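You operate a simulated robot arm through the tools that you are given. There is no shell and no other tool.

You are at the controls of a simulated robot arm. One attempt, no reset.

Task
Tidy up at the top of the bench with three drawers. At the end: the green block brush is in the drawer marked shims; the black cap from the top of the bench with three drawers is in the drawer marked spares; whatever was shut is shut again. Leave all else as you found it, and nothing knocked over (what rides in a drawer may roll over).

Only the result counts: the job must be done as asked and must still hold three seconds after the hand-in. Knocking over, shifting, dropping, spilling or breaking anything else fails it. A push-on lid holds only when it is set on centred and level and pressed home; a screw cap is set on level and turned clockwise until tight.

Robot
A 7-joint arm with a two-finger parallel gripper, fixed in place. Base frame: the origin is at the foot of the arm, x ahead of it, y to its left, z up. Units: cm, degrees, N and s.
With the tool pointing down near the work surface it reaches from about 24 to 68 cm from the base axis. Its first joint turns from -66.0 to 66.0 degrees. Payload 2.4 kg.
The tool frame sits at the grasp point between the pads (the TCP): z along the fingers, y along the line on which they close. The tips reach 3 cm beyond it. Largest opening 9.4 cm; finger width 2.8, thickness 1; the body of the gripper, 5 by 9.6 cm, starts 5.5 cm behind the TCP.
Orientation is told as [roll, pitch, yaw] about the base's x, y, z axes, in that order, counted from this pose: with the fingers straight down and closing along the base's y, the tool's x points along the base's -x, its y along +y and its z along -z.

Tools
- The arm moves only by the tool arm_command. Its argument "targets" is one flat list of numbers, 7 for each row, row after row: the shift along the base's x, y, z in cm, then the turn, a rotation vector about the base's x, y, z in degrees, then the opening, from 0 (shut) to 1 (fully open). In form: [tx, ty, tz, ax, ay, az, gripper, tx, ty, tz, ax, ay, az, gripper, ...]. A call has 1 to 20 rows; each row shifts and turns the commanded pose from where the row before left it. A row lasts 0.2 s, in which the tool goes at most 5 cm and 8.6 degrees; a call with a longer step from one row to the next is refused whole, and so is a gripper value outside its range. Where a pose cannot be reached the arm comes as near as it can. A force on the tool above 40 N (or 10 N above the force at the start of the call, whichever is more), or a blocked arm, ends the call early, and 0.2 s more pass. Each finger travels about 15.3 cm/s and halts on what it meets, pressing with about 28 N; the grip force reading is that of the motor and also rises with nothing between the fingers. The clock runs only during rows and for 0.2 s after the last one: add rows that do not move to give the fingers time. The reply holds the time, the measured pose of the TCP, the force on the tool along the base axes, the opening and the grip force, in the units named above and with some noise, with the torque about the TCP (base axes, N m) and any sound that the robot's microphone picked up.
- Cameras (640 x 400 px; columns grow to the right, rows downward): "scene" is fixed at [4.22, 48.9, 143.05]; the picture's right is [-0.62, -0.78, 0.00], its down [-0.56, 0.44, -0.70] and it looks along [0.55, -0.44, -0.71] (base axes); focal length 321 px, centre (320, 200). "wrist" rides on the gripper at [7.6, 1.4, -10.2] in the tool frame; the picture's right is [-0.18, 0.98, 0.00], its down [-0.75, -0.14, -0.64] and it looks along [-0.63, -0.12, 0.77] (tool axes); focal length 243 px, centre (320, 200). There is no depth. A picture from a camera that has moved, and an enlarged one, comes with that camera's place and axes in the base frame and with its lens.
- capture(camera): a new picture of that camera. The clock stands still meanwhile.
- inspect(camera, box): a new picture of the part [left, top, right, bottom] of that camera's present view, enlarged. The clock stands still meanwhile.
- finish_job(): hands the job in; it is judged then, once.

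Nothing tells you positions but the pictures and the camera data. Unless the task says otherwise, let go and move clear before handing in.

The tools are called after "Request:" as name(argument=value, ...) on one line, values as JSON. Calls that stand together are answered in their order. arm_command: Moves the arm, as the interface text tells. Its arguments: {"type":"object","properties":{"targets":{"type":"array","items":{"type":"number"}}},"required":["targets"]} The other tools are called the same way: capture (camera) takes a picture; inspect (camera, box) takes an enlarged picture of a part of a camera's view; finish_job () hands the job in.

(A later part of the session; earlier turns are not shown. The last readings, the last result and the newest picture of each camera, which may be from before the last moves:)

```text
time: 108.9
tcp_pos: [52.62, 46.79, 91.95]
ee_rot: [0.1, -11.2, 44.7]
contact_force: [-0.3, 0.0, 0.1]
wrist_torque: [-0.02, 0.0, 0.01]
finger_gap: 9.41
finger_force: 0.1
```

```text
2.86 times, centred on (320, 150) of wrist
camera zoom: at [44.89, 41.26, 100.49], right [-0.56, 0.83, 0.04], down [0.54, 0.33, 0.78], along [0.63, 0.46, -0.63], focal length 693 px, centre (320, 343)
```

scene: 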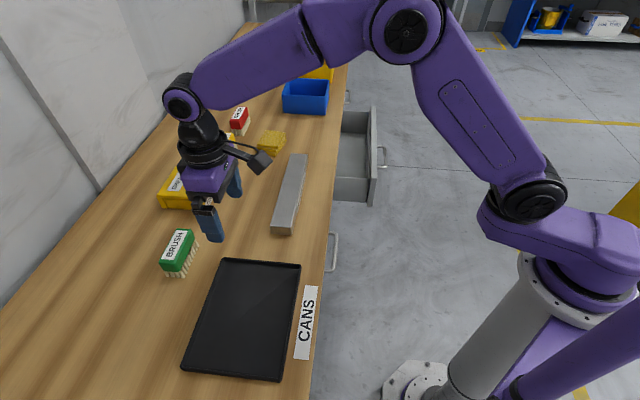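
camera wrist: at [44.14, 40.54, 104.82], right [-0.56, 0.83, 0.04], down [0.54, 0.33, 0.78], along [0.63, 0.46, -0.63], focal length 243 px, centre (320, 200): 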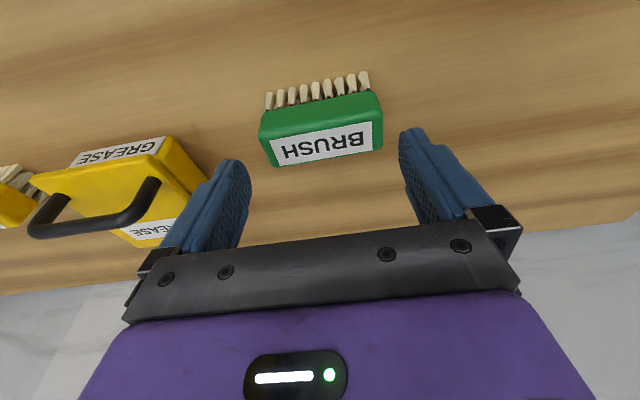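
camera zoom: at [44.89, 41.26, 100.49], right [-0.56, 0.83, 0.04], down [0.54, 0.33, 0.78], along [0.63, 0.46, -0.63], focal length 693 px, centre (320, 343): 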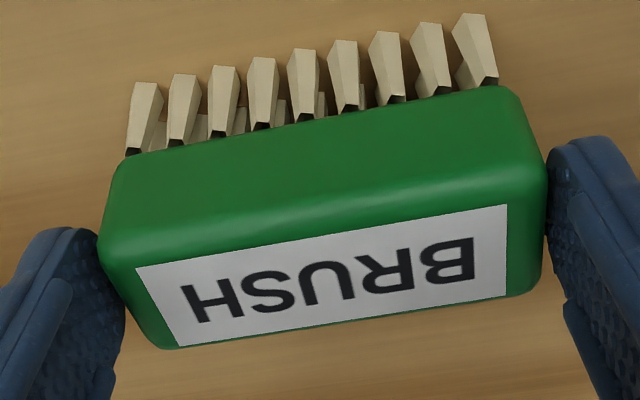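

The fingers have slipped over both ends without contact. I'll continue down the last bit.

Request:
arm_command(targets=[0.05, 0.13, -0.6, 0, 0, 0, 1, 0.08, 0.08, -0.6, 0, 0, 0, 1])

Request:
inspect(camera="wrist", box=[220, 80, 420, 220])

Request:
inspect(camera="scene", box=[140, 190, 240, 290])

```text
time: 109.5
tcp_pos: [52.75, 46.95, 90.99]
ee_rot: [0.2, -11.6, 44.6]
contact_force: [-2.0, -2.4, 14.3]
wrist_torque: [-0.08, 0.08, 0.0]
finger_gap: 9.43
finger_force: 0.1
```

```text
2.86 times, centred on (320, 150) of wrist
camera zoom: at [44.97, 41.41, 99.49], right [-0.56, 0.83, 0.04], down [0.53, 0.33, 0.78], along [0.63, 0.46, -0.63], focal length 693 px, centre (320, 343)
```

zoom: 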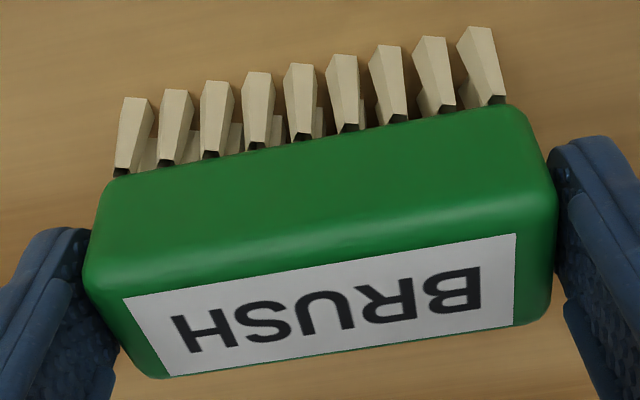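

```text
4.00 times, centred on (190, 240) of scene
camera zoom: at [4.19, 48.87, 143.06], right [-0.62, -0.78, 0.0], down [-0.56, 0.44, -0.7], along [0.55, -0.44, -0.71], focal length 1283 px, centre (840, 40)
```

zoom: 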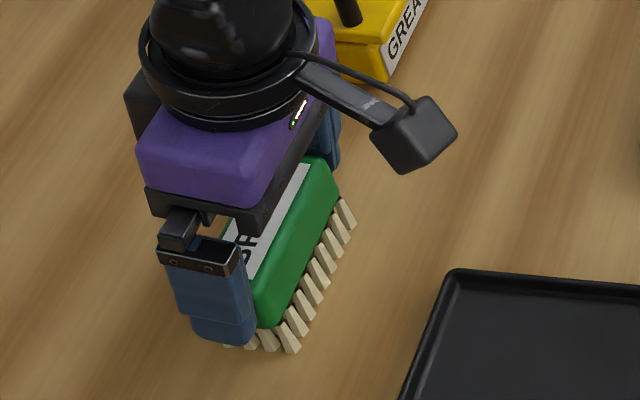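

The block's ends just fit between the fingers, which are now well down alongside it. I'll close to grip.

Request:
arm_command(targets=[0, 0, 0, 0, 0, 0, 0.9, 0, 0, 0, 0, 0, 0, 0.85, 0, 0, 0, 0, 0, 0, 0.85])

Request:
inspect(camera="wrist", box=[220, 80, 420, 220])

```text
time: 110.3
tcp_pos: [52.79, 47.08, 90.96]
ee_rot: [0.1, -11.5, 44.8]
contact_force: [2.0, 1.5, 22.1]
wrist_torque: [0.06, -0.02, 0.01]
finger_gap: 9.34
finger_force: 28.5
```

```text
2.86 times, centred on (320, 150) of wrist
camera zoom: at [44.96, 41.41, 99.45], right [-0.56, 0.83, 0.04], down [0.53, 0.33, 0.78], along [0.63, 0.46, -0.63], focal length 693 px, centre (320, 343)
```

zoom: 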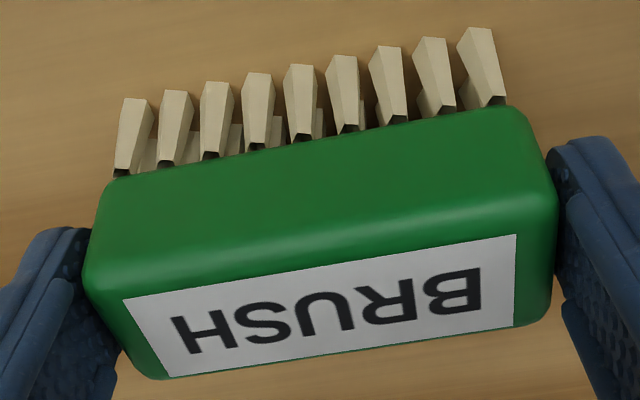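

Gripped at a 9.34 cm gap, only slightly under the maximum opening, so I want to be sure I can release it later. I'll test here by opening fully and raising slightly.

Request:
arm_command(targets=[0, 0, 0, 0, 0, 0, 1, 0, 0, 0, 0, 0, 0, 1, -0.04, -0.04, 0.3, 0, 0, 0, 1, -0.06, -0.06, 0.5, 0, 0, 0, 1])

Request:
inspect(camera="wrist", box=[220, 80, 420, 220])

Request:
inspect(camera="scene", box=[140, 190, 240, 290])

```text
time: 111.3
tcp_pos: [52.6, 46.73, 91.29]
ee_rot: [0.1, -11.0, 44.6]
contact_force: [-0.4, -0.2, -0.9]
wrist_torque: [-0.01, -0.01, 0.05]
finger_gap: 9.41
finger_force: 0.1
```

```text
2.86 times, centred on (320, 150) of wrist
camera zoom: at [44.79, 41.21, 99.94], right [-0.56, 0.83, 0.04], down [0.54, 0.33, 0.77], along [0.63, 0.46, -0.63], focal length 693 px, centre (320, 343)
```

zoom: 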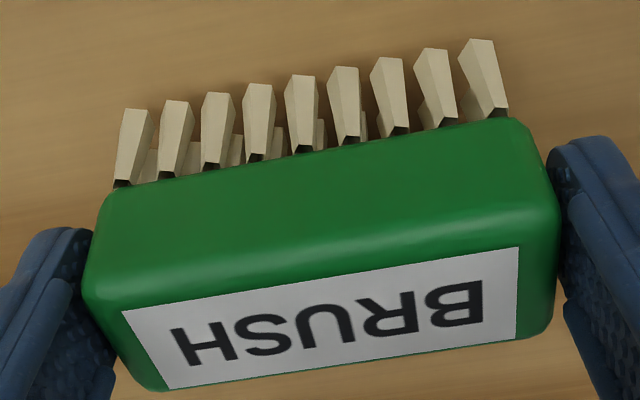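

```text
4.00 times, centred on (190, 240) of scene
camera zoom: at [4.22, 48.9, 143.05], right [-0.62, -0.78, 0.0], down [-0.56, 0.44, -0.7], along [0.55, -0.44, -0.71], focal length 1283 px, centre (840, 40)
```

zoom: 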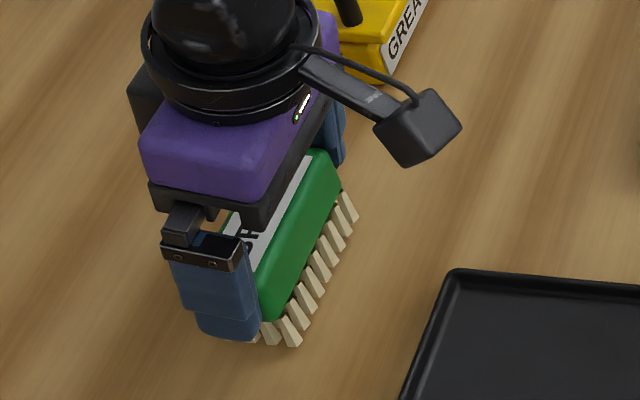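

The brush seems to drag slightly with the open fingers. I'll raise a little more to see whether it drops free.

Request:
arm_command(targets=[-0.06, -0.06, 0.5, 0, 0, 0, 1])

Request:
inspect(camera="wrist", box=[220, 80, 420, 220])

Request:
inspect(camera="scene", box=[140, 190, 240, 290])

```text
time: 111.7
tcp_pos: [52.41, 46.85, 91.85]
ee_rot: [0.0, -11.1, 44.7]
contact_force: [-0.7, -0.3, -0.6]
wrist_torque: [0.01, -0.01, 0.01]
finger_gap: 9.41
finger_force: 0.3
```

```text
2.86 times, centred on (320, 150) of wrist
camera zoom: at [44.72, 41.23, 100.51], right [-0.56, 0.83, 0.04], down [0.54, 0.33, 0.78], along [0.63, 0.46, -0.63], focal length 693 px, centre (320, 343)
```

zoom: 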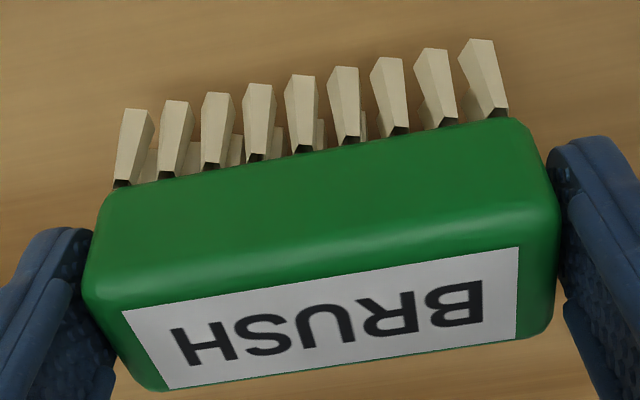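

```text
4.00 times, centred on (190, 240) of scene
camera zoom: at [4.22, 48.9, 143.05], right [-0.62, -0.78, 0.0], down [-0.56, 0.44, -0.7], along [0.55, -0.44, -0.71], focal length 1283 px, centre (840, 40)
```

zoom: 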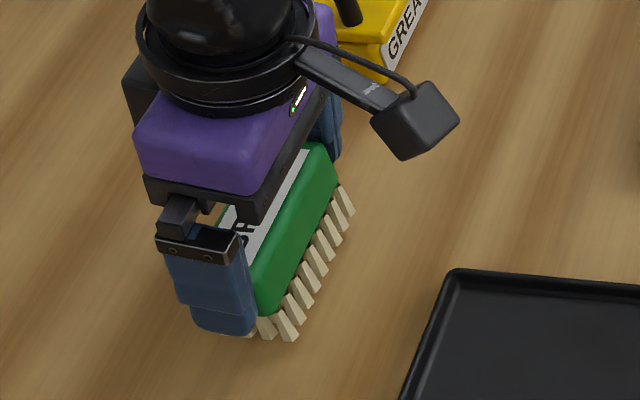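

The brush is lightly wedged between the fully open fingers, so it lifts with them. I'll set it back down and measure how hard it sticks.

Request:
arm_command(targets=[0.06, 0.06, -0.5, 0, 0, 0, 1])

Request:
arm_command(targets=[0.03, 0.03, -0.3, 0, 0, 0, 1])

Request:
arm_command(targets=[0.02, 0.02, -0.2, 0, 0, 0, 1])

Request:
arm_command(targets=[0.02, 0.02, -0.2, 0, 0, 0, 1])

```text
time: 112.1
tcp_pos: [52.6, 46.82, 91.48]
ee_rot: [0.1, -11.2, 44.7]
contact_force: [0.3, -0.4, -1.3]
wrist_torque: [0.03, -0.05, -0.05]
finger_gap: 9.39
finger_force: 0.3
```

```text
time: 112.5
tcp_pos: [52.55, 46.94, 91.15]
ee_rot: [0.2, -11.3, 44.7]
contact_force: [-0.6, 0.2, -0.9]
wrist_torque: [-0.01, -0.01, -0.04]
finger_gap: 9.43
finger_force: 0.0
```

```text
time: 112.9
tcp_pos: [52.53, 46.94, 90.94]
ee_rot: [0.0, -11.2, 44.8]
contact_force: [0.5, -0.2, -1.8]
wrist_torque: [0.01, 0.02, 0.02]
finger_gap: 9.43
finger_force: 0.1
```

```text
time: 113.3
tcp_pos: [52.51, 46.91, 90.84]
ee_rot: [0.1, -11.1, 44.7]
contact_force: [-0.2, 0.4, -0.5]
wrist_torque: [-0.02, -0.03, -0.02]
finger_gap: 9.43
finger_force: 0.0
```

Request:
arm_command(targets=[0.02, 0.02, -0.2, 0, 0, 0, 1])

Request:
arm_command(targets=[0.02, 0.02, -0.2, 0, 0, 0, 1])

Request:
arm_command(targets=[0.02, 0.02, -0.2, 0, 0, 0, 1])

Request:
inspect(camera="wrist", box=[220, 80, 420, 220])

```text
time: 113.7
tcp_pos: [52.51, 47.04, 90.79]
ee_rot: [0.2, -11.4, 44.7]
contact_force: [-1.0, -2.4, 8.8]
wrist_torque: [-0.16, 0.24, 0.09]
finger_gap: 9.41
finger_force: 0.2
```

```text
time: 114.1
tcp_pos: [52.64, 47.06, 90.55]
ee_rot: [0.2, -11.4, 44.7]
contact_force: [-3.9, -4.1, 20.0]
wrist_torque: [0.05, 0.0, 0.12]
finger_gap: 9.43
finger_force: 0.3
```

```text
time: 114.5
tcp_pos: [52.58, 47.06, 90.31]
ee_rot: [0.1, -11.6, 44.7]
contact_force: [-0.6, -0.6, 22.9]
wrist_torque: [0.04, -0.07, 0.16]
finger_gap: 9.42
finger_force: 0.3
```

```text
2.86 times, centred on (320, 150) of wrist
camera zoom: at [44.87, 41.46, 98.86], right [-0.56, 0.83, 0.04], down [0.53, 0.33, 0.78], along [0.63, 0.46, -0.62], focal length 693 px, centre (320, 343)
```

zoom: 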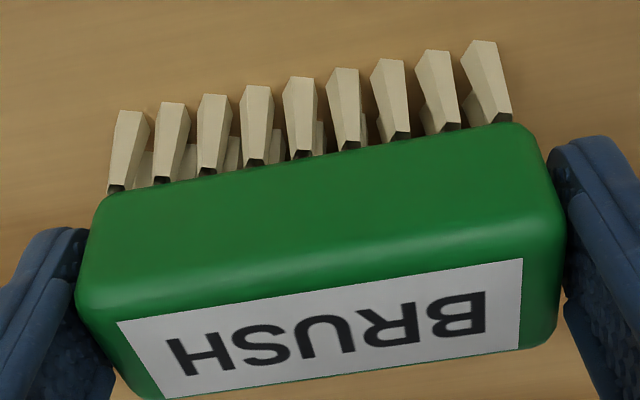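

The fingers slid onto the block with no force and only met resistance at the bristles. So the sticking comes from the tips being down in the bristles. I'll raise and check for relative slip.

Request:
arm_command(targets=[-0.05, -0.05, 0.5, 0, 0, 0, 1, -0.1, -0.1, 0.8, 0, 0, 0, 1, -0.1, -0.1, 0.8, 0, 0, 0, 1])

Request:
inspect(camera="wrist", box=[220, 80, 420, 220])

Request:
inspect(camera="scene", box=[140, 190, 240, 290])

```text
time: 115.3
tcp_pos: [52.29, 46.83, 92.03]
ee_rot: [0.0, -11.1, 44.7]
contact_force: [0.1, -0.3, -1.3]
wrist_torque: [0.02, 0.0, -0.04]
finger_gap: 9.4
finger_force: 0.3
```

```text
2.86 times, centred on (320, 150) of wrist
camera zoom: at [44.68, 41.22, 100.69], right [-0.56, 0.83, 0.04], down [0.54, 0.33, 0.77], along [0.63, 0.46, -0.63], focal length 693 px, centre (320, 343)
```

zoom: 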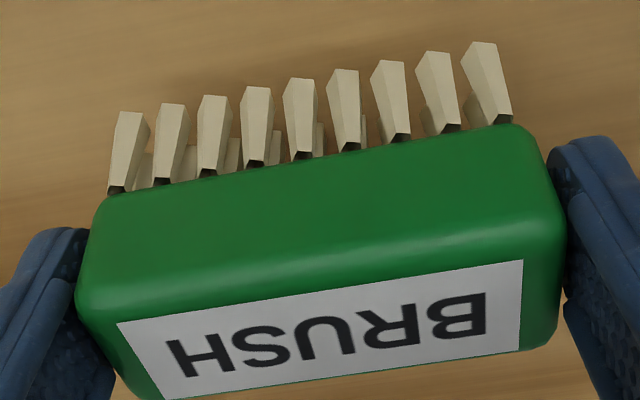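

```text
4.00 times, centred on (190, 240) of scene
camera zoom: at [4.22, 48.9, 143.05], right [-0.62, -0.78, 0.0], down [-0.56, 0.44, -0.7], along [0.55, -0.44, -0.71], focal length 1283 px, centre (840, 40)
```

zoom: 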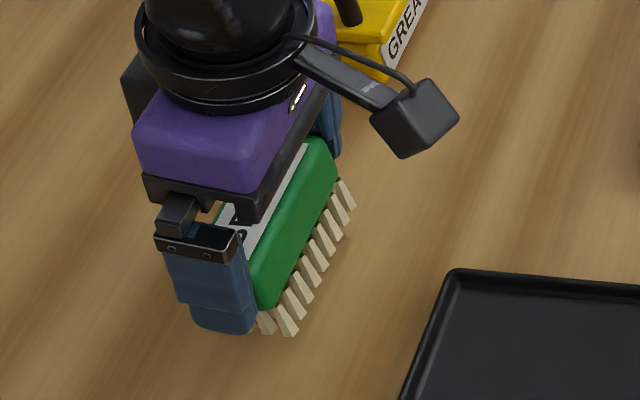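

The brush stays wedged in the fully open fingers, with about 20 N of friction. While it's held just above the bench, I'll cycle the grip a few times to see whether it works its way down.

Request:
arm_command(targets=[0, 0, 0, 0, 0, 0, 0.85, 0, 0, 0, 0, 0, 0, 1, 0, 0, 0, 0, 0, 0, 0.85, 0, 0, 0, 0, 0, 0, 1, 0, 0, 0, 0, 0, 0, 0.85, 0, 0, 0, 0, 0, 0, 1, 0, 0, 0, 0, 0, 0, 0.85, 0, 0, 0, 0, 0, 0, 1, 0, 0, 0, 0, 0, 0, 0.85, 0, 0, 0, 0, 0, 0, 1])

Request:
inspect(camera="wrist", box=[220, 80, 420, 220])

```text
time: 117.5
tcp_pos: [52.31, 46.78, 92.19]
ee_rot: [0.0, -11.2, 44.7]
contact_force: [-0.3, 0.7, -0.2]
wrist_torque: [0.01, 0.01, -0.02]
finger_gap: 9.42
finger_force: 0.0
```

```text
2.86 times, centred on (320, 150) of wrist
camera zoom: at [44.7, 41.25, 100.73], right [-0.56, 0.83, 0.04], down [0.54, 0.33, 0.78], along [0.63, 0.46, -0.63], focal length 693 px, centre (320, 343)
```

zoom: 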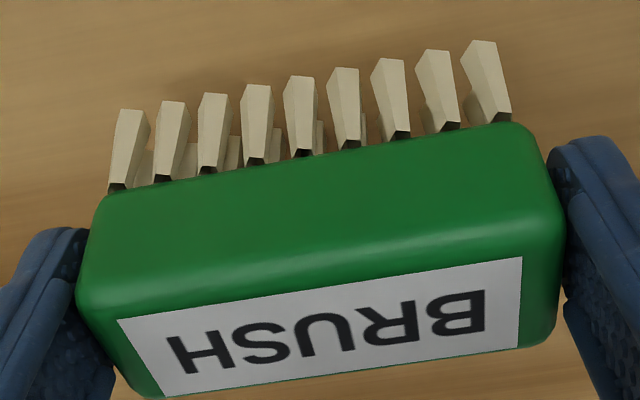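

Cycling the grip does make it creep down slowly, so I can release it gradually that way inside the drawer. I'll grip it again, lift, and carry it toward the SHIMS drawer.

Request:
arm_command(targets=[0, 0, 0, 0, 0, 0, 0.85, -0.3, -0.3, 2, 0, 0, 0, 0.85, -0.5, -0.5, 3, 0, 0, 0, 0.85, -0.5, -0.5, 3, 0, 0, 0, 0.85])

Request:
capture(camera="scene")

```text
time: 118.5
tcp_pos: [50.99, 45.43, 100.38]
ee_rot: [0.0, -11.2, 44.7]
contact_force: [-0.4, 0.0, -0.8]
wrist_torque: [-0.05, -0.01, 0.01]
finger_gap: 9.37
finger_force: 27.6
```

```text
taken
```

scene: 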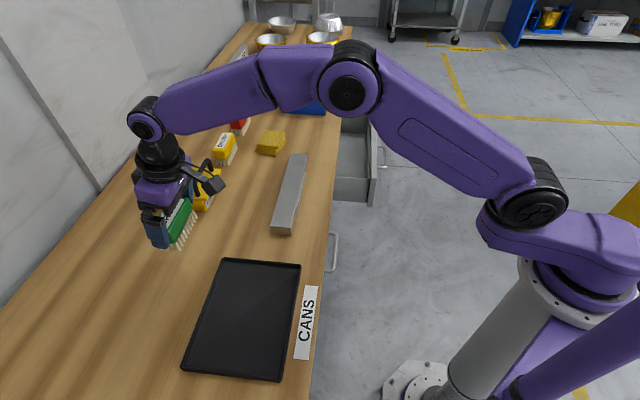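

Request:
arm_command(targets=[0, -2.5, 0.3, 0, 0, 0, 0.85, 0.4, -4.3, 0.2, 0, 0, 0, 0.85, 0.7, -4.5, 0, 0, 0, 0, 0.85, 0.7, -4.5, 0, 0, 0, 0, 0.85, 0.7, -4.5, 0, 0, 0, 0, 0.85, 0.7, -4.5, 0, 0, 0, 0, 0.85])

```text
time: 119.9
tcp_pos: [54.31, 20.8, 100.71]
ee_rot: [0.1, -11.2, 44.6]
contact_force: [0.0, 0.1, -1.1]
wrist_torque: [0.01, 0.01, 0.01]
finger_gap: 9.37
finger_force: 28.0
```

Request:
arm_command(targets=[0.8, -4.5, 0, 0, 0, 0, 0.85, 0.8, -4.5, 0, 0, 0, 0, 0.85, 0.8, -4.5, 0, 0, 0, 0, 0.85, 0.8, -4.5, 0, 0, 0, 0, 0.85, 0.8, -4.5, 0, 0, 0, 0, 0.85, 0.8, -4.5, 0, 0, 0, 0, 0.85])

Request:
capture(camera="scene")

Request:
capture(camera="wrist")

```text
time: 121.3
tcp_pos: [58.87, -5.67, 100.57]
ee_rot: [0.1, -11.2, 44.7]
contact_force: [-0.1, -0.3, -0.9]
wrist_torque: [-0.01, 0.01, 0.0]
finger_gap: 9.41
finger_force: 27.8
```

```text
taken
```

scene: 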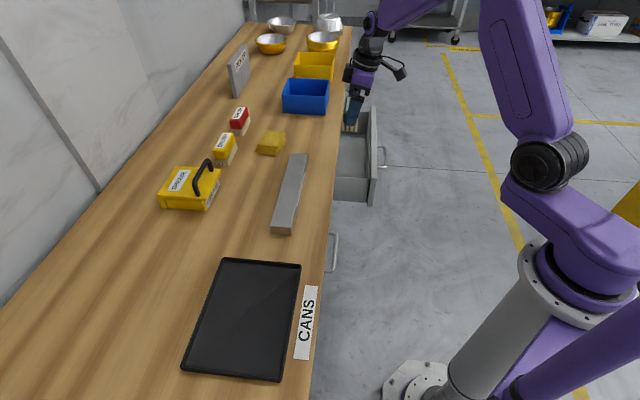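

```text
taken
camera wrist: at [51.09, -11.37, 109.22], right [-0.56, 0.82, 0.04], down [0.54, 0.33, 0.78], along [0.63, 0.46, -0.63], focal length 243 px, centre (320, 200)
```

wrist: 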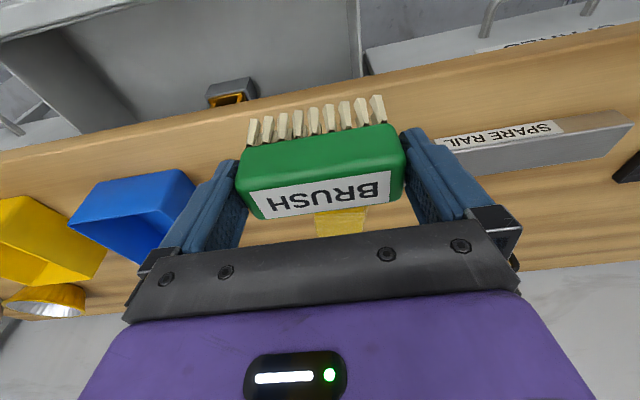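

I'm over the SHIMS side. The shim sits at u≈60, deep in the drawer, and the spot around u≈49, n≈36 is free. I'll reduce the tilt a little, centre over the opening and descend.

Request:
arm_command(targets=[0.5, -1.9, 0, -2.5, 2.5, 0, 0.85, 0.45, -1.9, 0, -2.5, 2.5, 0, 0.85, 0, 0, -4, 0, 0, 0, 0.85, 0, 0, -4, 0, 0, 0, 0.85])

Request:
capture(camera="wrist")

Request:
inspect(camera="scene", box=[310, 40, 430, 220])

```text
time: 122.3
tcp_pos: [60.1, -9.78, 92.88]
ee_rot: [0.1, -4.1, 44.8]
contact_force: [-0.2, 0.1, -1.1]
wrist_torque: [-0.03, 0.0, 0.03]
finger_gap: 9.36
finger_force: 28.5
```

```text
taken
camera wrist: at [53.23, -14.64, 102.57], right [-0.56, 0.83, 0.01], down [0.6, 0.4, 0.69], along [0.57, 0.4, -0.72], focal length 243 px, centre (320, 200)
```

wrist: 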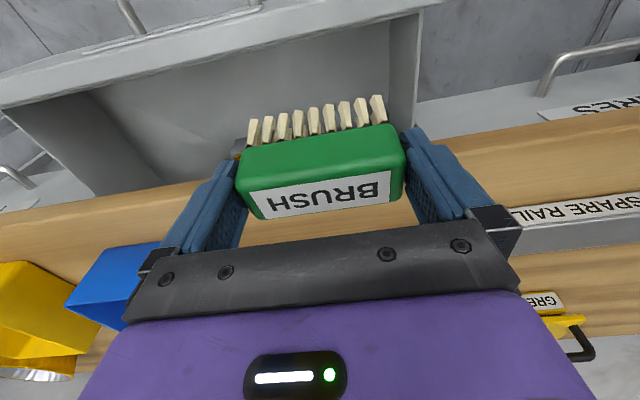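

```text
2.22 times, centred on (370, 130) of scene
camera zoom: at [4.22, 48.9, 143.05], right [-0.62, -0.78, 0.0], down [-0.56, 0.44, -0.7], along [0.55, -0.44, -0.71], focal length 713 px, centre (209, 356)
```

zoom: 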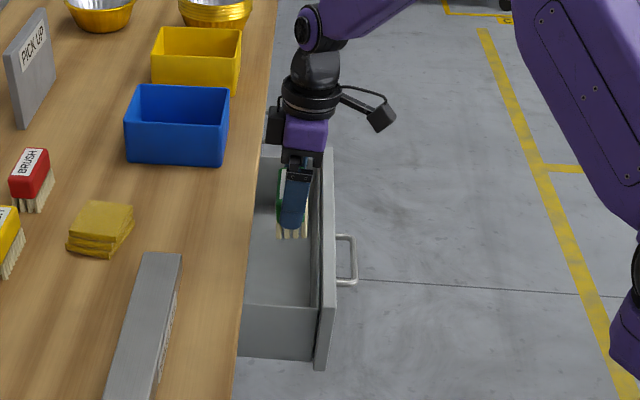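

Request:
arm_command(targets=[0, 0, -3.5, 0, 0, 0, 0.85, 0, 0, -3.5, 0, 0, 0, 0.85, 0, 0, -3.5, 0, 0, 0, 0.85])

Request:
capture(camera="wrist")

Request:
inspect(camera="scene", box=[310, 60, 410, 210])

```text
time: 123.1
tcp_pos: [60.16, -9.67, 82.34]
ee_rot: [0.0, -4.2, 44.7]
contact_force: [0.5, 0.1, -1.0]
wrist_torque: [0.01, -0.05, 0.02]
finger_gap: 9.4
finger_force: 28.3
```

```text
taken
camera wrist: at [53.32, -14.5, 91.9], right [-0.56, 0.83, 0.01], down [0.6, 0.4, 0.69], along [0.57, 0.4, -0.72], focal length 243 px, centre (320, 200)
```

wrist: 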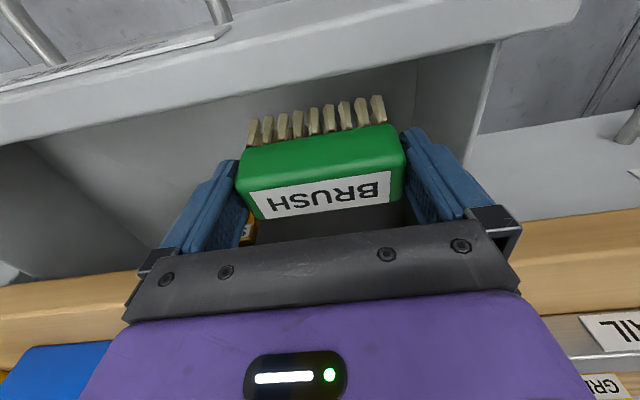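

```text
2.67 times, centred on (360, 135) of scene
camera zoom: at [4.22, 48.9, 143.05], right [-0.62, -0.78, 0.0], down [-0.56, 0.44, -0.7], along [0.55, -0.44, -0.71], focal length 855 px, centre (213, 373)
```

zoom: 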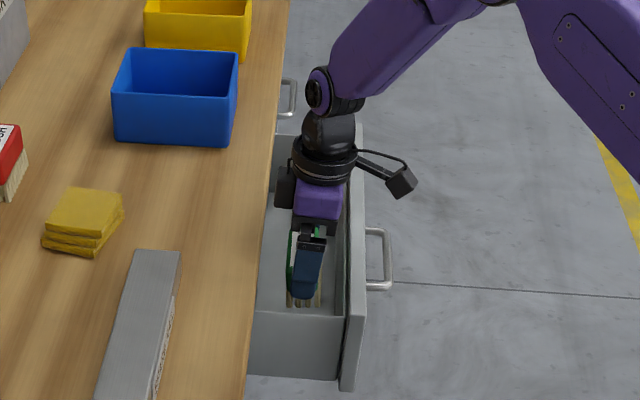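

Request:
arm_command(targets=[0, 0, -2, 0, 0, 0, 0.85, 0, 0, -2, 0, 0, 0, 0.85, 0, 0, -1.3, 0, 0, 0, 0.85])

Request:
arm_command(targets=[0, 0, -0.4, 0, 0, 0, 0.85])

Request:
arm_command(targets=[0, 0, -0.4, 0, 0, 0, 0.85])

Request:
capture(camera="wrist")

Request:
inspect(camera="scene", box=[310, 60, 410, 210])

```text
time: 123.9
tcp_pos: [59.96, -9.96, 77.09]
ee_rot: [0.0, -4.2, 44.6]
contact_force: [1.3, -0.4, 0.0]
wrist_torque: [-0.03, 0.03, -0.01]
finger_gap: 9.39
finger_force: 28.4
```

```text
time: 124.3
tcp_pos: [60.13, -9.94, 76.69]
ee_rot: [-0.1, -4.1, 44.6]
contact_force: [0.1, -0.4, -0.8]
wrist_torque: [0.03, 0.02, -0.03]
finger_gap: 9.39
finger_force: 28.1
```

```text
time: 124.7
tcp_pos: [60.07, -10.03, 76.37]
ee_rot: [0.0, -4.0, 44.7]
contact_force: [-0.5, -0.2, -1.2]
wrist_torque: [-0.01, 0.02, -0.01]
finger_gap: 9.39
finger_force: 27.7
```

```text
taken
camera wrist: at [53.1, -14.85, 86.02], right [-0.56, 0.83, 0.01], down [0.6, 0.4, 0.69], along [0.57, 0.4, -0.72], focal length 243 px, centre (320, 200)
```

wrist: 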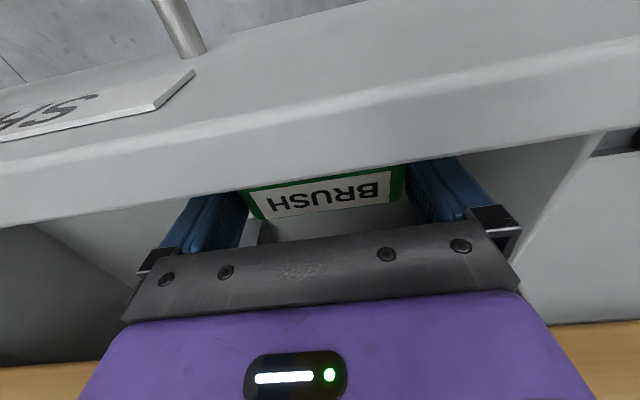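

```text
2.67 times, centred on (360, 135) of scene
camera zoom: at [4.22, 48.9, 143.05], right [-0.62, -0.78, 0.0], down [-0.56, 0.44, -0.7], along [0.55, -0.44, -0.71], focal length 855 px, centre (213, 373)
```

zoom: 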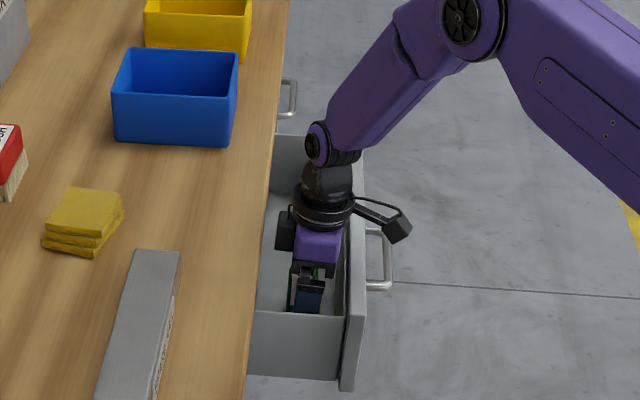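

Request:
arm_command(targets=[0, 0, -0.4, 0, 0, 0, 0.85])

Request:
arm_command(targets=[0, 0, -0.4, 0, 0, 0, 0.85])

Request:
arm_command(targets=[0, 0, -0.3, 0, 0, 0, 0.85])

Request:
arm_command(targets=[0, 0, -0.3, 0, 0, 0, 0.85])

```text
time: 125.1
tcp_pos: [60.17, -10.16, 75.83]
ee_rot: [0.0, -4.2, 44.7]
contact_force: [0.0, 0.0, -0.1]
wrist_torque: [0.05, 0.0, -0.01]
finger_gap: 9.34
finger_force: 28.1
```

```text
time: 125.5
tcp_pos: [60.35, -9.96, 75.7]
ee_rot: [-0.2, -4.2, 44.8]
contact_force: [-5.8, 3.4, 23.9]
wrist_torque: [0.37, -0.17, 0.1]
finger_gap: 9.41
finger_force: 28.1
```

```text
time: 125.9
tcp_pos: [60.3, -10.03, 75.28]
ee_rot: [-0.2, -4.4, 44.8]
contact_force: [-4.0, 3.5, 29.7]
wrist_torque: [0.55, -0.36, 0.15]
finger_gap: 9.43
finger_force: 27.6
```

```text
time: 126.3
tcp_pos: [60.24, -10.16, 74.95]
ee_rot: [-0.3, -4.3, 44.6]
contact_force: [-1.2, -0.9, 27.5]
wrist_torque: [0.42, -0.37, 0.09]
finger_gap: 9.42
finger_force: 28.4
```

The brush has reached the drawer floor. I'll lift it slightly and work it loose: open while moving up, close while moving down, repeatedly.

Request:
arm_command(targets=[0, 0, 0.8, 0, 0, 0, 0.85, 0, 0, 0.7, 0, 0, 0, 0.85, 0, 0, 1.2, 0, 0, 0, 1, 0, 0, -1.2, 0, 0, 0, 0.85, 0, 0, 1.2, 0, 0, 0, 1, 0, 0, -1.2, 0, 0, 0, 0.85, 0, 0, 1.2, 0, 0, 0, 1, 0, 0, -1.2, 0, 0, 0, 0.85, 0, 0, 1.2, 0, 0, 0, 1, 0, 0, -1.2, 0, 0, 0, 0.85, 0, 0, 1.2, 0, 0, 0, 1, 0, 0, -1.2, 0, 0, 0, 0.85, 0, 0, 1.2, 0, 0, 0, 1, 0, 0, -1.2, 0, 0, 0, 0.85, 0, 0, 1.2, 0, 0, 0, 1, 0, 0, -1.2, 0, 0, 0, 0.85, 0, 0, 1.2, 0, 0, 0, 1, 0, 0, -1.2, 0, 0, 0, 0.85])

Request:
inspect(camera="wrist", box=[220, 80, 420, 220])

```text
time: 130.1
tcp_pos: [59.89, -10.07, 76.29]
ee_rot: [-0.1, -4.1, 44.8]
contact_force: [0.0, -0.8, -1.4]
wrist_torque: [-0.01, 0.02, 0.02]
finger_gap: 9.38
finger_force: 27.9
```

```text
2.86 times, centred on (320, 150) of wrist
camera zoom: at [53.0, -14.92, 86.04], right [-0.56, 0.83, 0.01], down [0.6, 0.4, 0.69], along [0.57, 0.4, -0.72], focal length 693 px, centre (320, 343)
```

zoom: 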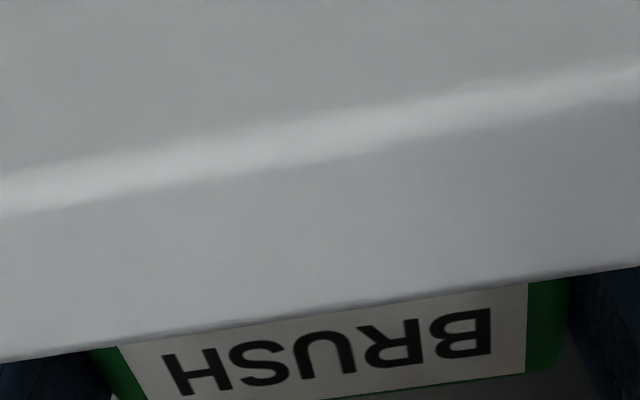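

The panel hides the view here. I'll raise to where I can see the brush, take a reference picture, and continue loosening while watching.

Request:
arm_command(targets=[0, 0, 3, 0, 0, 0, 0.85, 0, 0, 3.5, 0, 0, 0, 0.85])

Request:
inspect(camera="wrist", box=[220, 80, 420, 220])

Request:
arm_command(targets=[0, 0, 1.2, 0, 0, 0, 1, 0, 0, -1.2, 0, 0, 0, 0.85, 0, 0, 1.2, 0, 0, 0, 1, 0, 0, -1.2, 0, 0, 0, 0.85, 0, 0, 1.2, 0, 0, 0, 1, 0, 0, -1.2, 0, 0, 0, 0.85, 0, 0, 1.2, 0, 0, 0, 1, 0, 0, -1.2, 0, 0, 0, 0.85, 0, 0, 1.2, 0, 0, 0, 1, 0, 0, -1.2, 0, 0, 0, 0.85, 0, 0, 1.2, 0, 0, 0, 1, 0, 0, -1.2, 0, 0, 0, 0.85, 0, 0, 1.2, 0, 0, 0, 1, 0, 0, -1.2, 0, 0, 0, 0.85, 0, 0, 1.2, 0, 0, 0, 1, 0, 0, -1.2, 0, 0, 0, 0.85, 0, 0, 1.2, 0, 0, 0, 1, 0, 0, -1.2, 0, 0, 0, 0.85, 0, 0, 1.2, 0, 0, 0, 1, 0, 0, -1.2, 0, 0, 0, 0.85])

Request:
inspect(camera="wrist", box=[220, 80, 420, 220])

```text
time: 130.7
tcp_pos: [60.22, -10.38, 83.08]
ee_rot: [-0.1, -4.1, 44.6]
contact_force: [-0.3, 0.0, -0.5]
wrist_torque: [-0.02, 0.02, -0.01]
finger_gap: 9.39
finger_force: 28.1
```

```text
2.86 times, centred on (320, 150) of wrist
camera zoom: at [53.15, -15.03, 92.7], right [-0.56, 0.83, 0.01], down [0.6, 0.4, 0.69], along [0.57, 0.4, -0.72], focal length 693 px, centre (320, 343)
```

zoom: 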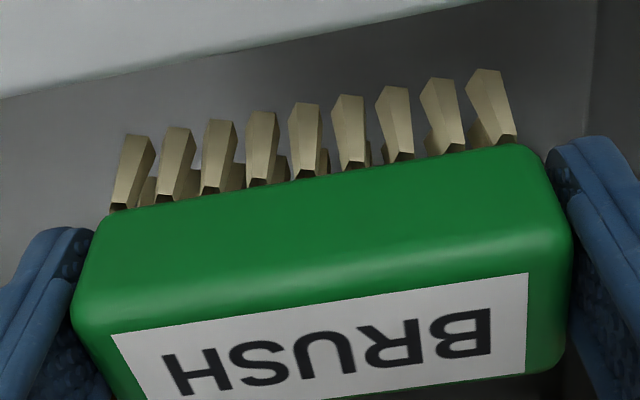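

```text
time: 134.9
tcp_pos: [60.09, -9.94, 82.84]
ee_rot: [0.0, -4.1, 44.7]
contact_force: [0.6, -0.5, -0.6]
wrist_torque: [-0.04, 0.01, -0.02]
finger_gap: 9.36
finger_force: 28.3
```

```text
2.86 times, centred on (320, 150) of wrist
camera zoom: at [53.16, -14.82, 92.45], right [-0.56, 0.83, 0.01], down [0.6, 0.4, 0.69], along [0.57, 0.4, -0.72], focal length 693 px, centre (320, 343)
```

zoom: 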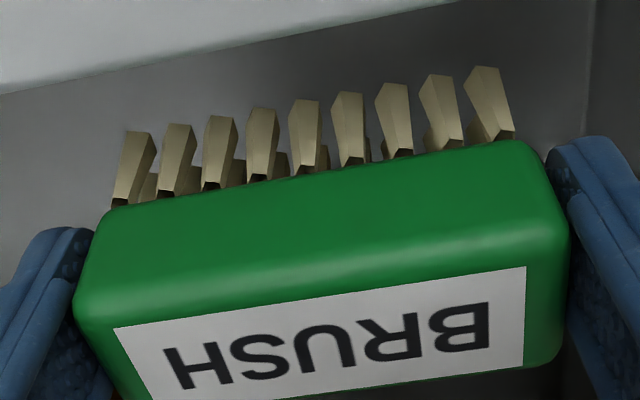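

It works: about 0.2 cm per 10 cycles. I'll try a larger stroke to speed it up.

Request:
arm_command(targets=[0, 0, 4, 0, 0, 0, 1, 0, 0, -4, 0, 0, 0, 0.85, 0, 0, 4, 0, 0, 0, 1, 0, 0, -4, 0, 0, 0, 0.85, 0, 0, 4, 0, 0, 0, 1, 0, 0, -4, 0, 0, 0, 0.85, 0, 0, 4, 0, 0, 0, 1, 0, 0, -4, 0, 0, 0, 0.85, 0, 0, 4, 0, 0, 0, 1, 0, 0, -4, 0, 0, 0, 0.85, 0, 0, 4, 0, 0, 0, 1, 0, 0, -4, 0, 0, 0, 0.85, 0, 0, 4, 0, 0, 0, 1, 0, 0, -4, 0, 0, 0, 0.85, 0, 0, 4, 0, 0, 0, 1, 0, 0, -4, 0, 0, 0, 0.85, 0, 0, 4, 0, 0, 0, 1, 0, 0, -4, 0, 0, 0, 0.85, 0, 0, 4, 0, 0, 0, 1, 0, 0, -4, 0, 0, 0, 0.85])

Request:
inspect(camera="wrist", box=[220, 80, 420, 220])

```text
time: 139.1
tcp_pos: [60.41, -9.98, 82.8]
ee_rot: [0.0, -4.2, 44.7]
contact_force: [0.5, -0.1, -0.6]
wrist_torque: [-0.01, 0.0, 0.01]
finger_gap: 9.36
finger_force: 28.7
```

```text
2.86 times, centred on (320, 150) of wrist
camera zoom: at [53.39, -14.88, 92.38], right [-0.56, 0.83, 0.01], down [0.6, 0.4, 0.69], along [0.57, 0.4, -0.72], focal length 693 px, centre (320, 343)
```

zoom: 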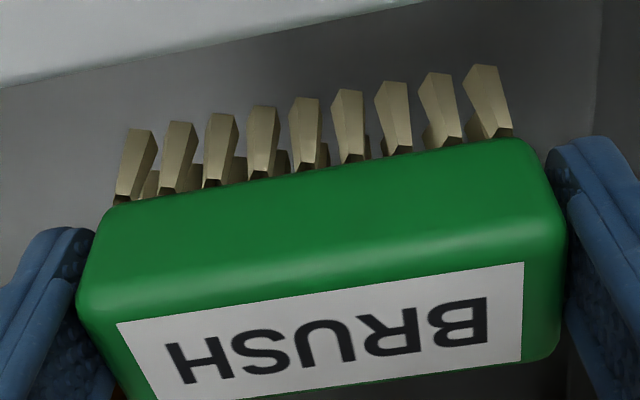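

Stroke size makes no difference, so I'll simply keep cycling in place.

Request:
arm_command(targets=[0, 0, 0, 0, 0, 0, 1, 0, 0, 0, 0, 0, 0, 0.85, 0, 0, 0, 0, 0, 0, 1, 0, 0, 0, 0, 0, 0, 0.85, 0, 0, 0, 0, 0, 0, 1, 0, 0, 0, 0, 0, 0, 0.85, 0, 0, 0, 0, 0, 0, 1, 0, 0, 0, 0, 0, 0, 0.85, 0, 0, 0, 0, 0, 0, 1, 0, 0, 0, 0, 0, 0, 0.85, 0, 0, 0, 0, 0, 0, 1, 0, 0, 0, 0, 0, 0, 0.85, 0, 0, 0, 0, 0, 0, 1, 0, 0, 0, 0, 0, 0, 0.85, 0, 0, 0, 0, 0, 0, 1, 0, 0, 0, 0, 0, 0, 0.85, 0, 0, 0, 0, 0, 0, 1, 0, 0, 0, 0, 0, 0, 0.85, 0, 0, 0, 0, 0, 0, 1, 0, 0, 0, 0, 0, 0, 0.85])

Request:
arm_command(targets=[0, 0, 0, 0, 0, 0, 1, 0, 0, 0, 0, 0, 0, 0.4, 0, 0, 0, 0, 0, 0, 1, 0, 0, 0, 0, 0, 0, 0.4, 0, 0, 0, 0, 0, 0, 1, 0, 0, 0, 0, 0, 0, 0.4, 0, 0, 0, 0, 0, 0, 1, 0, 0, 0, 0, 0, 0, 0.4, 0, 0, 0, 0, 0, 0, 1, 0, 0, 0, 0, 0, 0, 0.4, 0, 0, 0, 0, 0, 0, 1, 0, 0, 0, 0, 0, 0, 0.4, 0, 0, 0, 0, 0, 0, 1, 0, 0, 0, 0, 0, 0, 0.4, 0, 0, 0, 0, 0, 0, 1, 0, 0, 0, 0, 0, 0, 0.4, 0, 0, 0, 0, 0, 0, 1, 0, 0, 0, 0, 0, 0, 0.4, 0, 0, 0, 0, 0, 0, 1, 0, 0, 0, 0, 0, 0, 0.4])

Request:
inspect(camera="wrist", box=[220, 80, 420, 220])

```text
time: 143.3
tcp_pos: [60.45, -10.03, 82.74]
ee_rot: [0.0, -4.2, 44.7]
contact_force: [-0.3, 0.2, 0.5]
wrist_torque: [0.0, -0.02, 0.03]
finger_gap: 9.38
finger_force: 28.4
```

```text
time: 147.5
tcp_pos: [60.35, -10.09, 82.78]
ee_rot: [-0.1, -4.1, 44.7]
contact_force: [-0.2, -0.4, 0.2]
wrist_torque: [0.0, 0.0, 0.01]
finger_gap: 9.36
finger_force: 28.1
```

```text
2.86 times, centred on (320, 150) of wrist
camera zoom: at [53.37, -14.88, 92.39], right [-0.56, 0.83, 0.01], down [0.6, 0.4, 0.69], along [0.57, 0.4, -0.72], focal length 693 px, centre (320, 343)
```

zoom: 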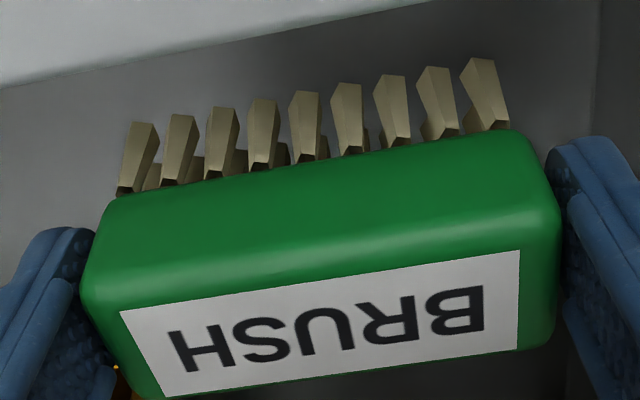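

Good progress. I'll continue.

Request:
arm_command(targets=[0, 0, 0, 0, 0, 0, 1, 0, 0, 0, 0, 0, 0, 0.4, 0, 0, 0, 0, 0, 0, 1, 0, 0, 0, 0, 0, 0, 0.4, 0, 0, 0, 0, 0, 0, 1, 0, 0, 0, 0, 0, 0, 0.4, 0, 0, 0, 0, 0, 0, 1, 0, 0, 0, 0, 0, 0, 0.4, 0, 0, 0, 0, 0, 0, 1, 0, 0, 0, 0, 0, 0, 0.4, 0, 0, 0, 0, 0, 0, 1, 0, 0, 0, 0, 0, 0, 0.4, 0, 0, 0, 0, 0, 0, 1, 0, 0, 0, 0, 0, 0, 0.4, 0, 0, 0, 0, 0, 0, 1, 0, 0, 0, 0, 0, 0, 0.4, 0, 0, 0, 0, 0, 0, 1, 0, 0, 0, 0, 0, 0, 0.4, 0, 0, 0, 0, 0, 0, 1, 0, 0, 0, 0, 0, 0, 0.4])

Request:
arm_command(targets=[0, 0, 0, 0, 0, 0, 1, 0, 0, 0, 0, 0, 0, 0.4, 0, 0, 0, 0, 0, 0, 1, 0, 0, 0, 0, 0, 0, 0.4, 0, 0, 0, 0, 0, 0, 1, 0, 0, 0, 0, 0, 0, 0.4, 0, 0, 0, 0, 0, 0, 1, 0, 0, 0, 0, 0, 0, 0.4, 0, 0, 0, 0, 0, 0, 1, 0, 0, 0, 0, 0, 0, 0.4, 0, 0, 0, 0, 0, 0, 1, 0, 0, 0, 0, 0, 0, 0.4, 0, 0, 0, 0, 0, 0, 1, 0, 0, 0, 0, 0, 0, 0.4, 0, 0, 0, 0, 0, 0, 1, 0, 0, 0, 0, 0, 0, 0.4, 0, 0, 0, 0, 0, 0, 1, 0, 0, 0, 0, 0, 0, 0.4, 0, 0, 0, 0, 0, 0, 1, 0, 0, 0, 0, 0, 0, 0.4])

Request:
inspect(camera="wrist", box=[220, 80, 420, 220])

```text
time: 151.7
tcp_pos: [60.4, -10.14, 82.77]
ee_rot: [0.0, -4.1, 44.6]
contact_force: [-0.2, 0.1, 0.4]
wrist_torque: [0.04, -0.01, 0.01]
finger_gap: 9.36
finger_force: 28.5
```

```text
time: 155.9
tcp_pos: [60.25, -10.29, 82.73]
ee_rot: [-0.1, -4.1, 44.7]
contact_force: [0.1, 0.1, 1.4]
wrist_torque: [-0.01, 0.0, 0.02]
finger_gap: 3.76
finger_force: 0.1
```

```text
2.86 times, centred on (320, 150) of wrist
camera zoom: at [53.37, -14.88, 92.39], right [-0.56, 0.83, 0.01], down [0.6, 0.4, 0.69], along [0.57, 0.4, -0.72], focal length 693 px, centre (320, 343)
```

zoom: 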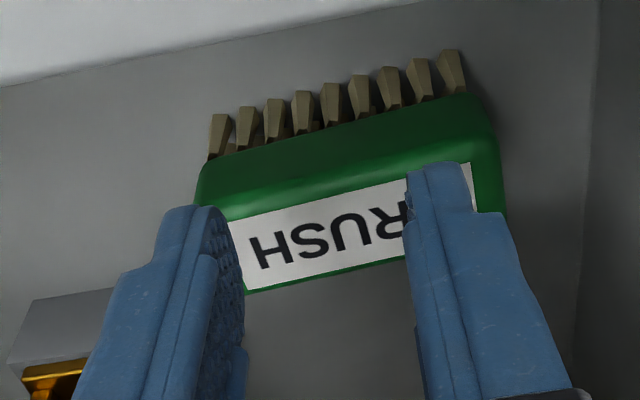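

The brush has come free and is standing upright on the SHIMS drawer floor. I'll rise and confirm.

Request:
arm_command(targets=[0, 0, 2, 0, 0, 0, 0.4, 0, 0, 4, 0, 0, 0, 0.4, 0, 0, 4, 0, 0, 0, 0.4, 0, 0, 4, 0, 0, 0, 0.4, 0, 0, 3, 0, 0, 0, 0.4])

Request:
capture(camera="wrist")

Request:
capture(camera="scene")

```text
time: 157.1
tcp_pos: [59.95, -10.0, 99.83]
ee_rot: [0.1, -4.1, 44.6]
contact_force: [-0.3, 1.0, 1.4]
wrist_torque: [-0.03, 0.02, 0.01]
finger_gap: 3.73
finger_force: 0.0
```

```text
taken
camera wrist: at [53.02, -14.96, 109.48], right [-0.56, 0.83, 0.01], down [0.6, 0.4, 0.69], along [0.57, 0.4, -0.72], focal length 243 px, centre (320, 200)
```

wrist: 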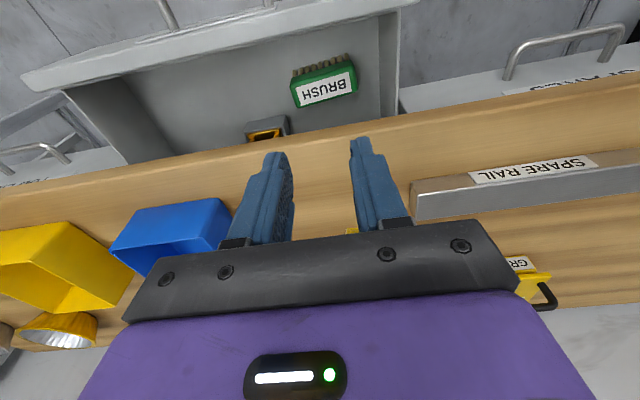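

```text
taken
```

scene: 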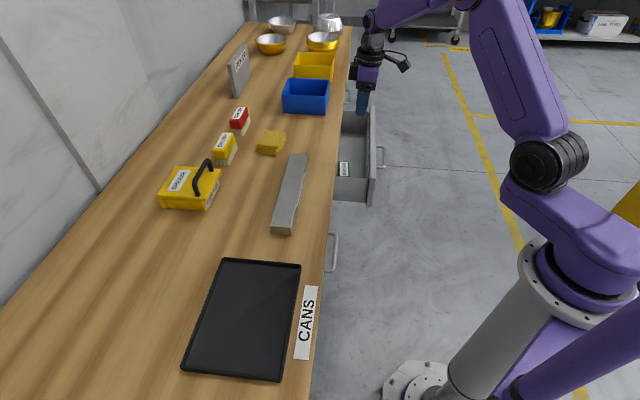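

The brush is in the SHIMS drawer and the bench is otherwise untouched. Now I'll return near the base, turn the gripper square to the handles, and prepare to close SHIMS.

Request:
arm_command(targets=[-1.5, 1.2, 0.3, -1.4, 1.4, -5, 0.32, -2.9, 2.5, 0, -1.4, 1.4, -7.5, 0.32, -2.9, 2.5, 0, 0, 0, -8, 0.32, -2.9, 2.5, 0, 0, 0, -8, 0.32, -2.9, 2.5, 0, 0, 0, -8, 0.32, -2.9, 2.5, 0, 0, 0, -8, 0.32, -2.9, 2.5, 0, 0, 0, -8, 0.32, -2.4, 2.2, 0, 0, 0, -8, 0.32, -1.5, 1.5, 0, 0, 0, -8, 0.32, 0, 0, 0, 0, 0, -8, 0.32, 0, 0, 0, 0, 0, -8, 0.32])

Request:
capture(camera="scene")

```text
time: 159.5
tcp_pos: [37.36, 9.87, 100.4]
ee_rot: [-0.3, -0.3, -39.9]
contact_force: [0.3, 0.5, 0.6]
wrist_torque: [0.02, 0.04, 0.04]
finger_gap: 2.98
finger_force: 0.1
```

```text
taken
```

scene: 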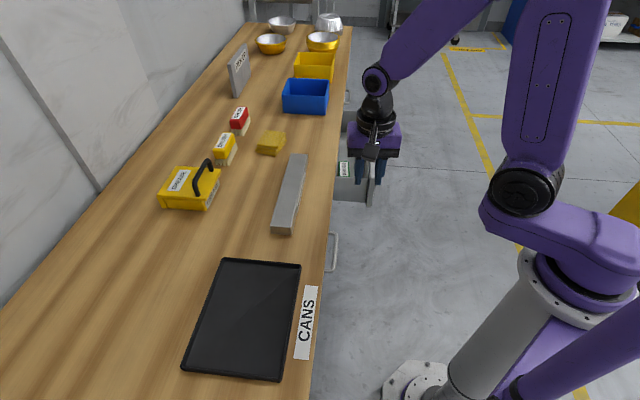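

Request:
arm_command(targets=[0, 0, -1, 4.95, -4.95, 0, 0.32, 0, 0, -1, 4.95, -4.95, 0, 0.32, 0, 0, -1, 4.95, -4.95, 0, 0.32, 0, 0, -1, 4.95, -4.95, 0, 0.32])

```text
time: 160.5
tcp_pos: [39.4, 8.45, 97.23]
ee_rot: [23.7, -2.1, -42.6]
contact_force: [-3.7, 7.7, 0.5]
wrist_torque: [-0.59, -0.26, -0.22]
finger_gap: 2.98
finger_force: 0.0
out of reach, approached as far as the arm can: row 3, 4
```

Request:
arm_command(targets=[0, 0, 0, 0, 0, 0, 0.32])

Request:
arm_command(targets=[-0.5, -0.5, -3, 0, 0, 0, 0.32, -0.5, -0.5, -3, 0, 0, 0, 0.32, 0, 0, -3, 0, 0, 0, 0.32])

Request:
capture(camera="scene")

```text
time: 160.9
tcp_pos: [38.69, 9.52, 97.12]
ee_rot: [23.7, -2.0, -40.0]
contact_force: [-0.2, -0.2, 0.4]
wrist_torque: [0.02, 0.01, -0.01]
finger_gap: 3.01
finger_force: 0.1
```

```text
time: 161.7
tcp_pos: [37.45, 8.61, 88.1]
ee_rot: [23.7, -2.1, -40.0]
contact_force: [0.3, -0.3, -0.5]
wrist_torque: [0.04, -0.01, 0.0]
finger_gap: 3.02
finger_force: 0.2
```

```text
taken
```

scene: 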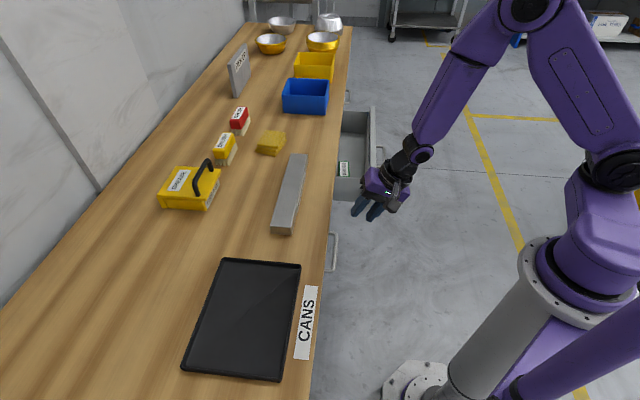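

The arm swung the wrong way with that lateral tilt. I'll undo it and instead use an outward, radial tilt at the SHIMS handle, which suits the reach there.

Request:
arm_command(targets=[-1, -0.5, 2.5, -5.63, 5.6, 0, 0.32, -1, -0.5, 2.5, -5.63, 5.6, 0, 0.32, -1, -0.5, 2.5, -5.63, 5.6, 0, 0.32])

Request:
capture(camera="scene")

```text
time: 162.5
tcp_pos: [35.6, 9.27, 93.56]
ee_rot: [10.7, 3.9, -46.4]
contact_force: [-0.7, -1.2, -1.4]
wrist_torque: [0.07, -0.09, 0.1]
finger_gap: 2.99
finger_force: 0.0
out of reach, approached as far as the arm can: row 2, 3
```

```text
taken
```

scene: 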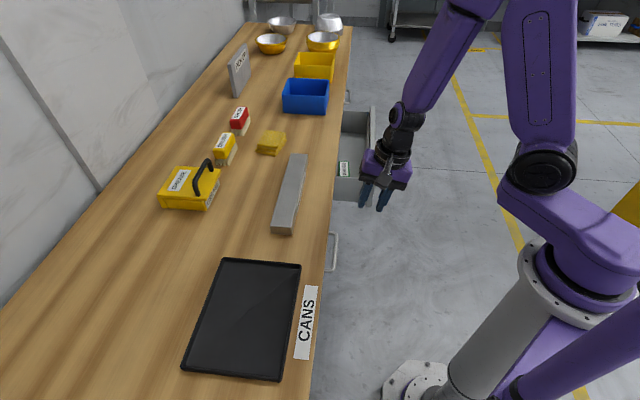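

Request:
arm_command(targets=[-1.5, -0.5, 0, 0, 0, 0, 0.32, -1.5, -0.5, 0, -5.1, 2.55, 0, 0.32, 0, 0, 1, -5.1, 2.55, 0, 0.32, 0, 0, 2, 0, 0, 0, 0.32])

Request:
capture(camera="scene")

```text
time: 163.5
tcp_pos: [32.27, 7.42, 96.46]
ee_rot: [-1.7, -0.4, -39.3]
contact_force: [-0.2, -0.3, -0.7]
wrist_torque: [0.01, 0.01, 0.02]
finger_gap: 2.99
finger_force: 0.1
```

```text
taken
```

scene: 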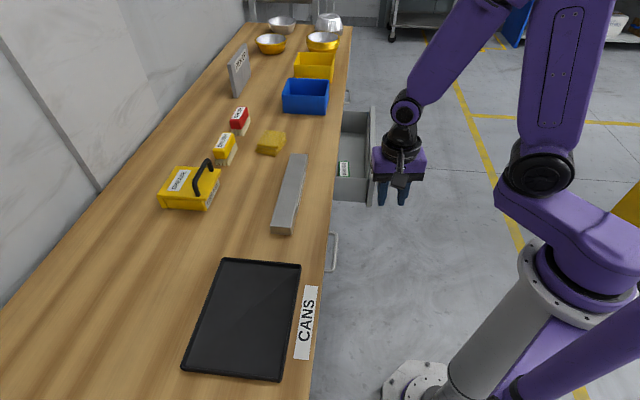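

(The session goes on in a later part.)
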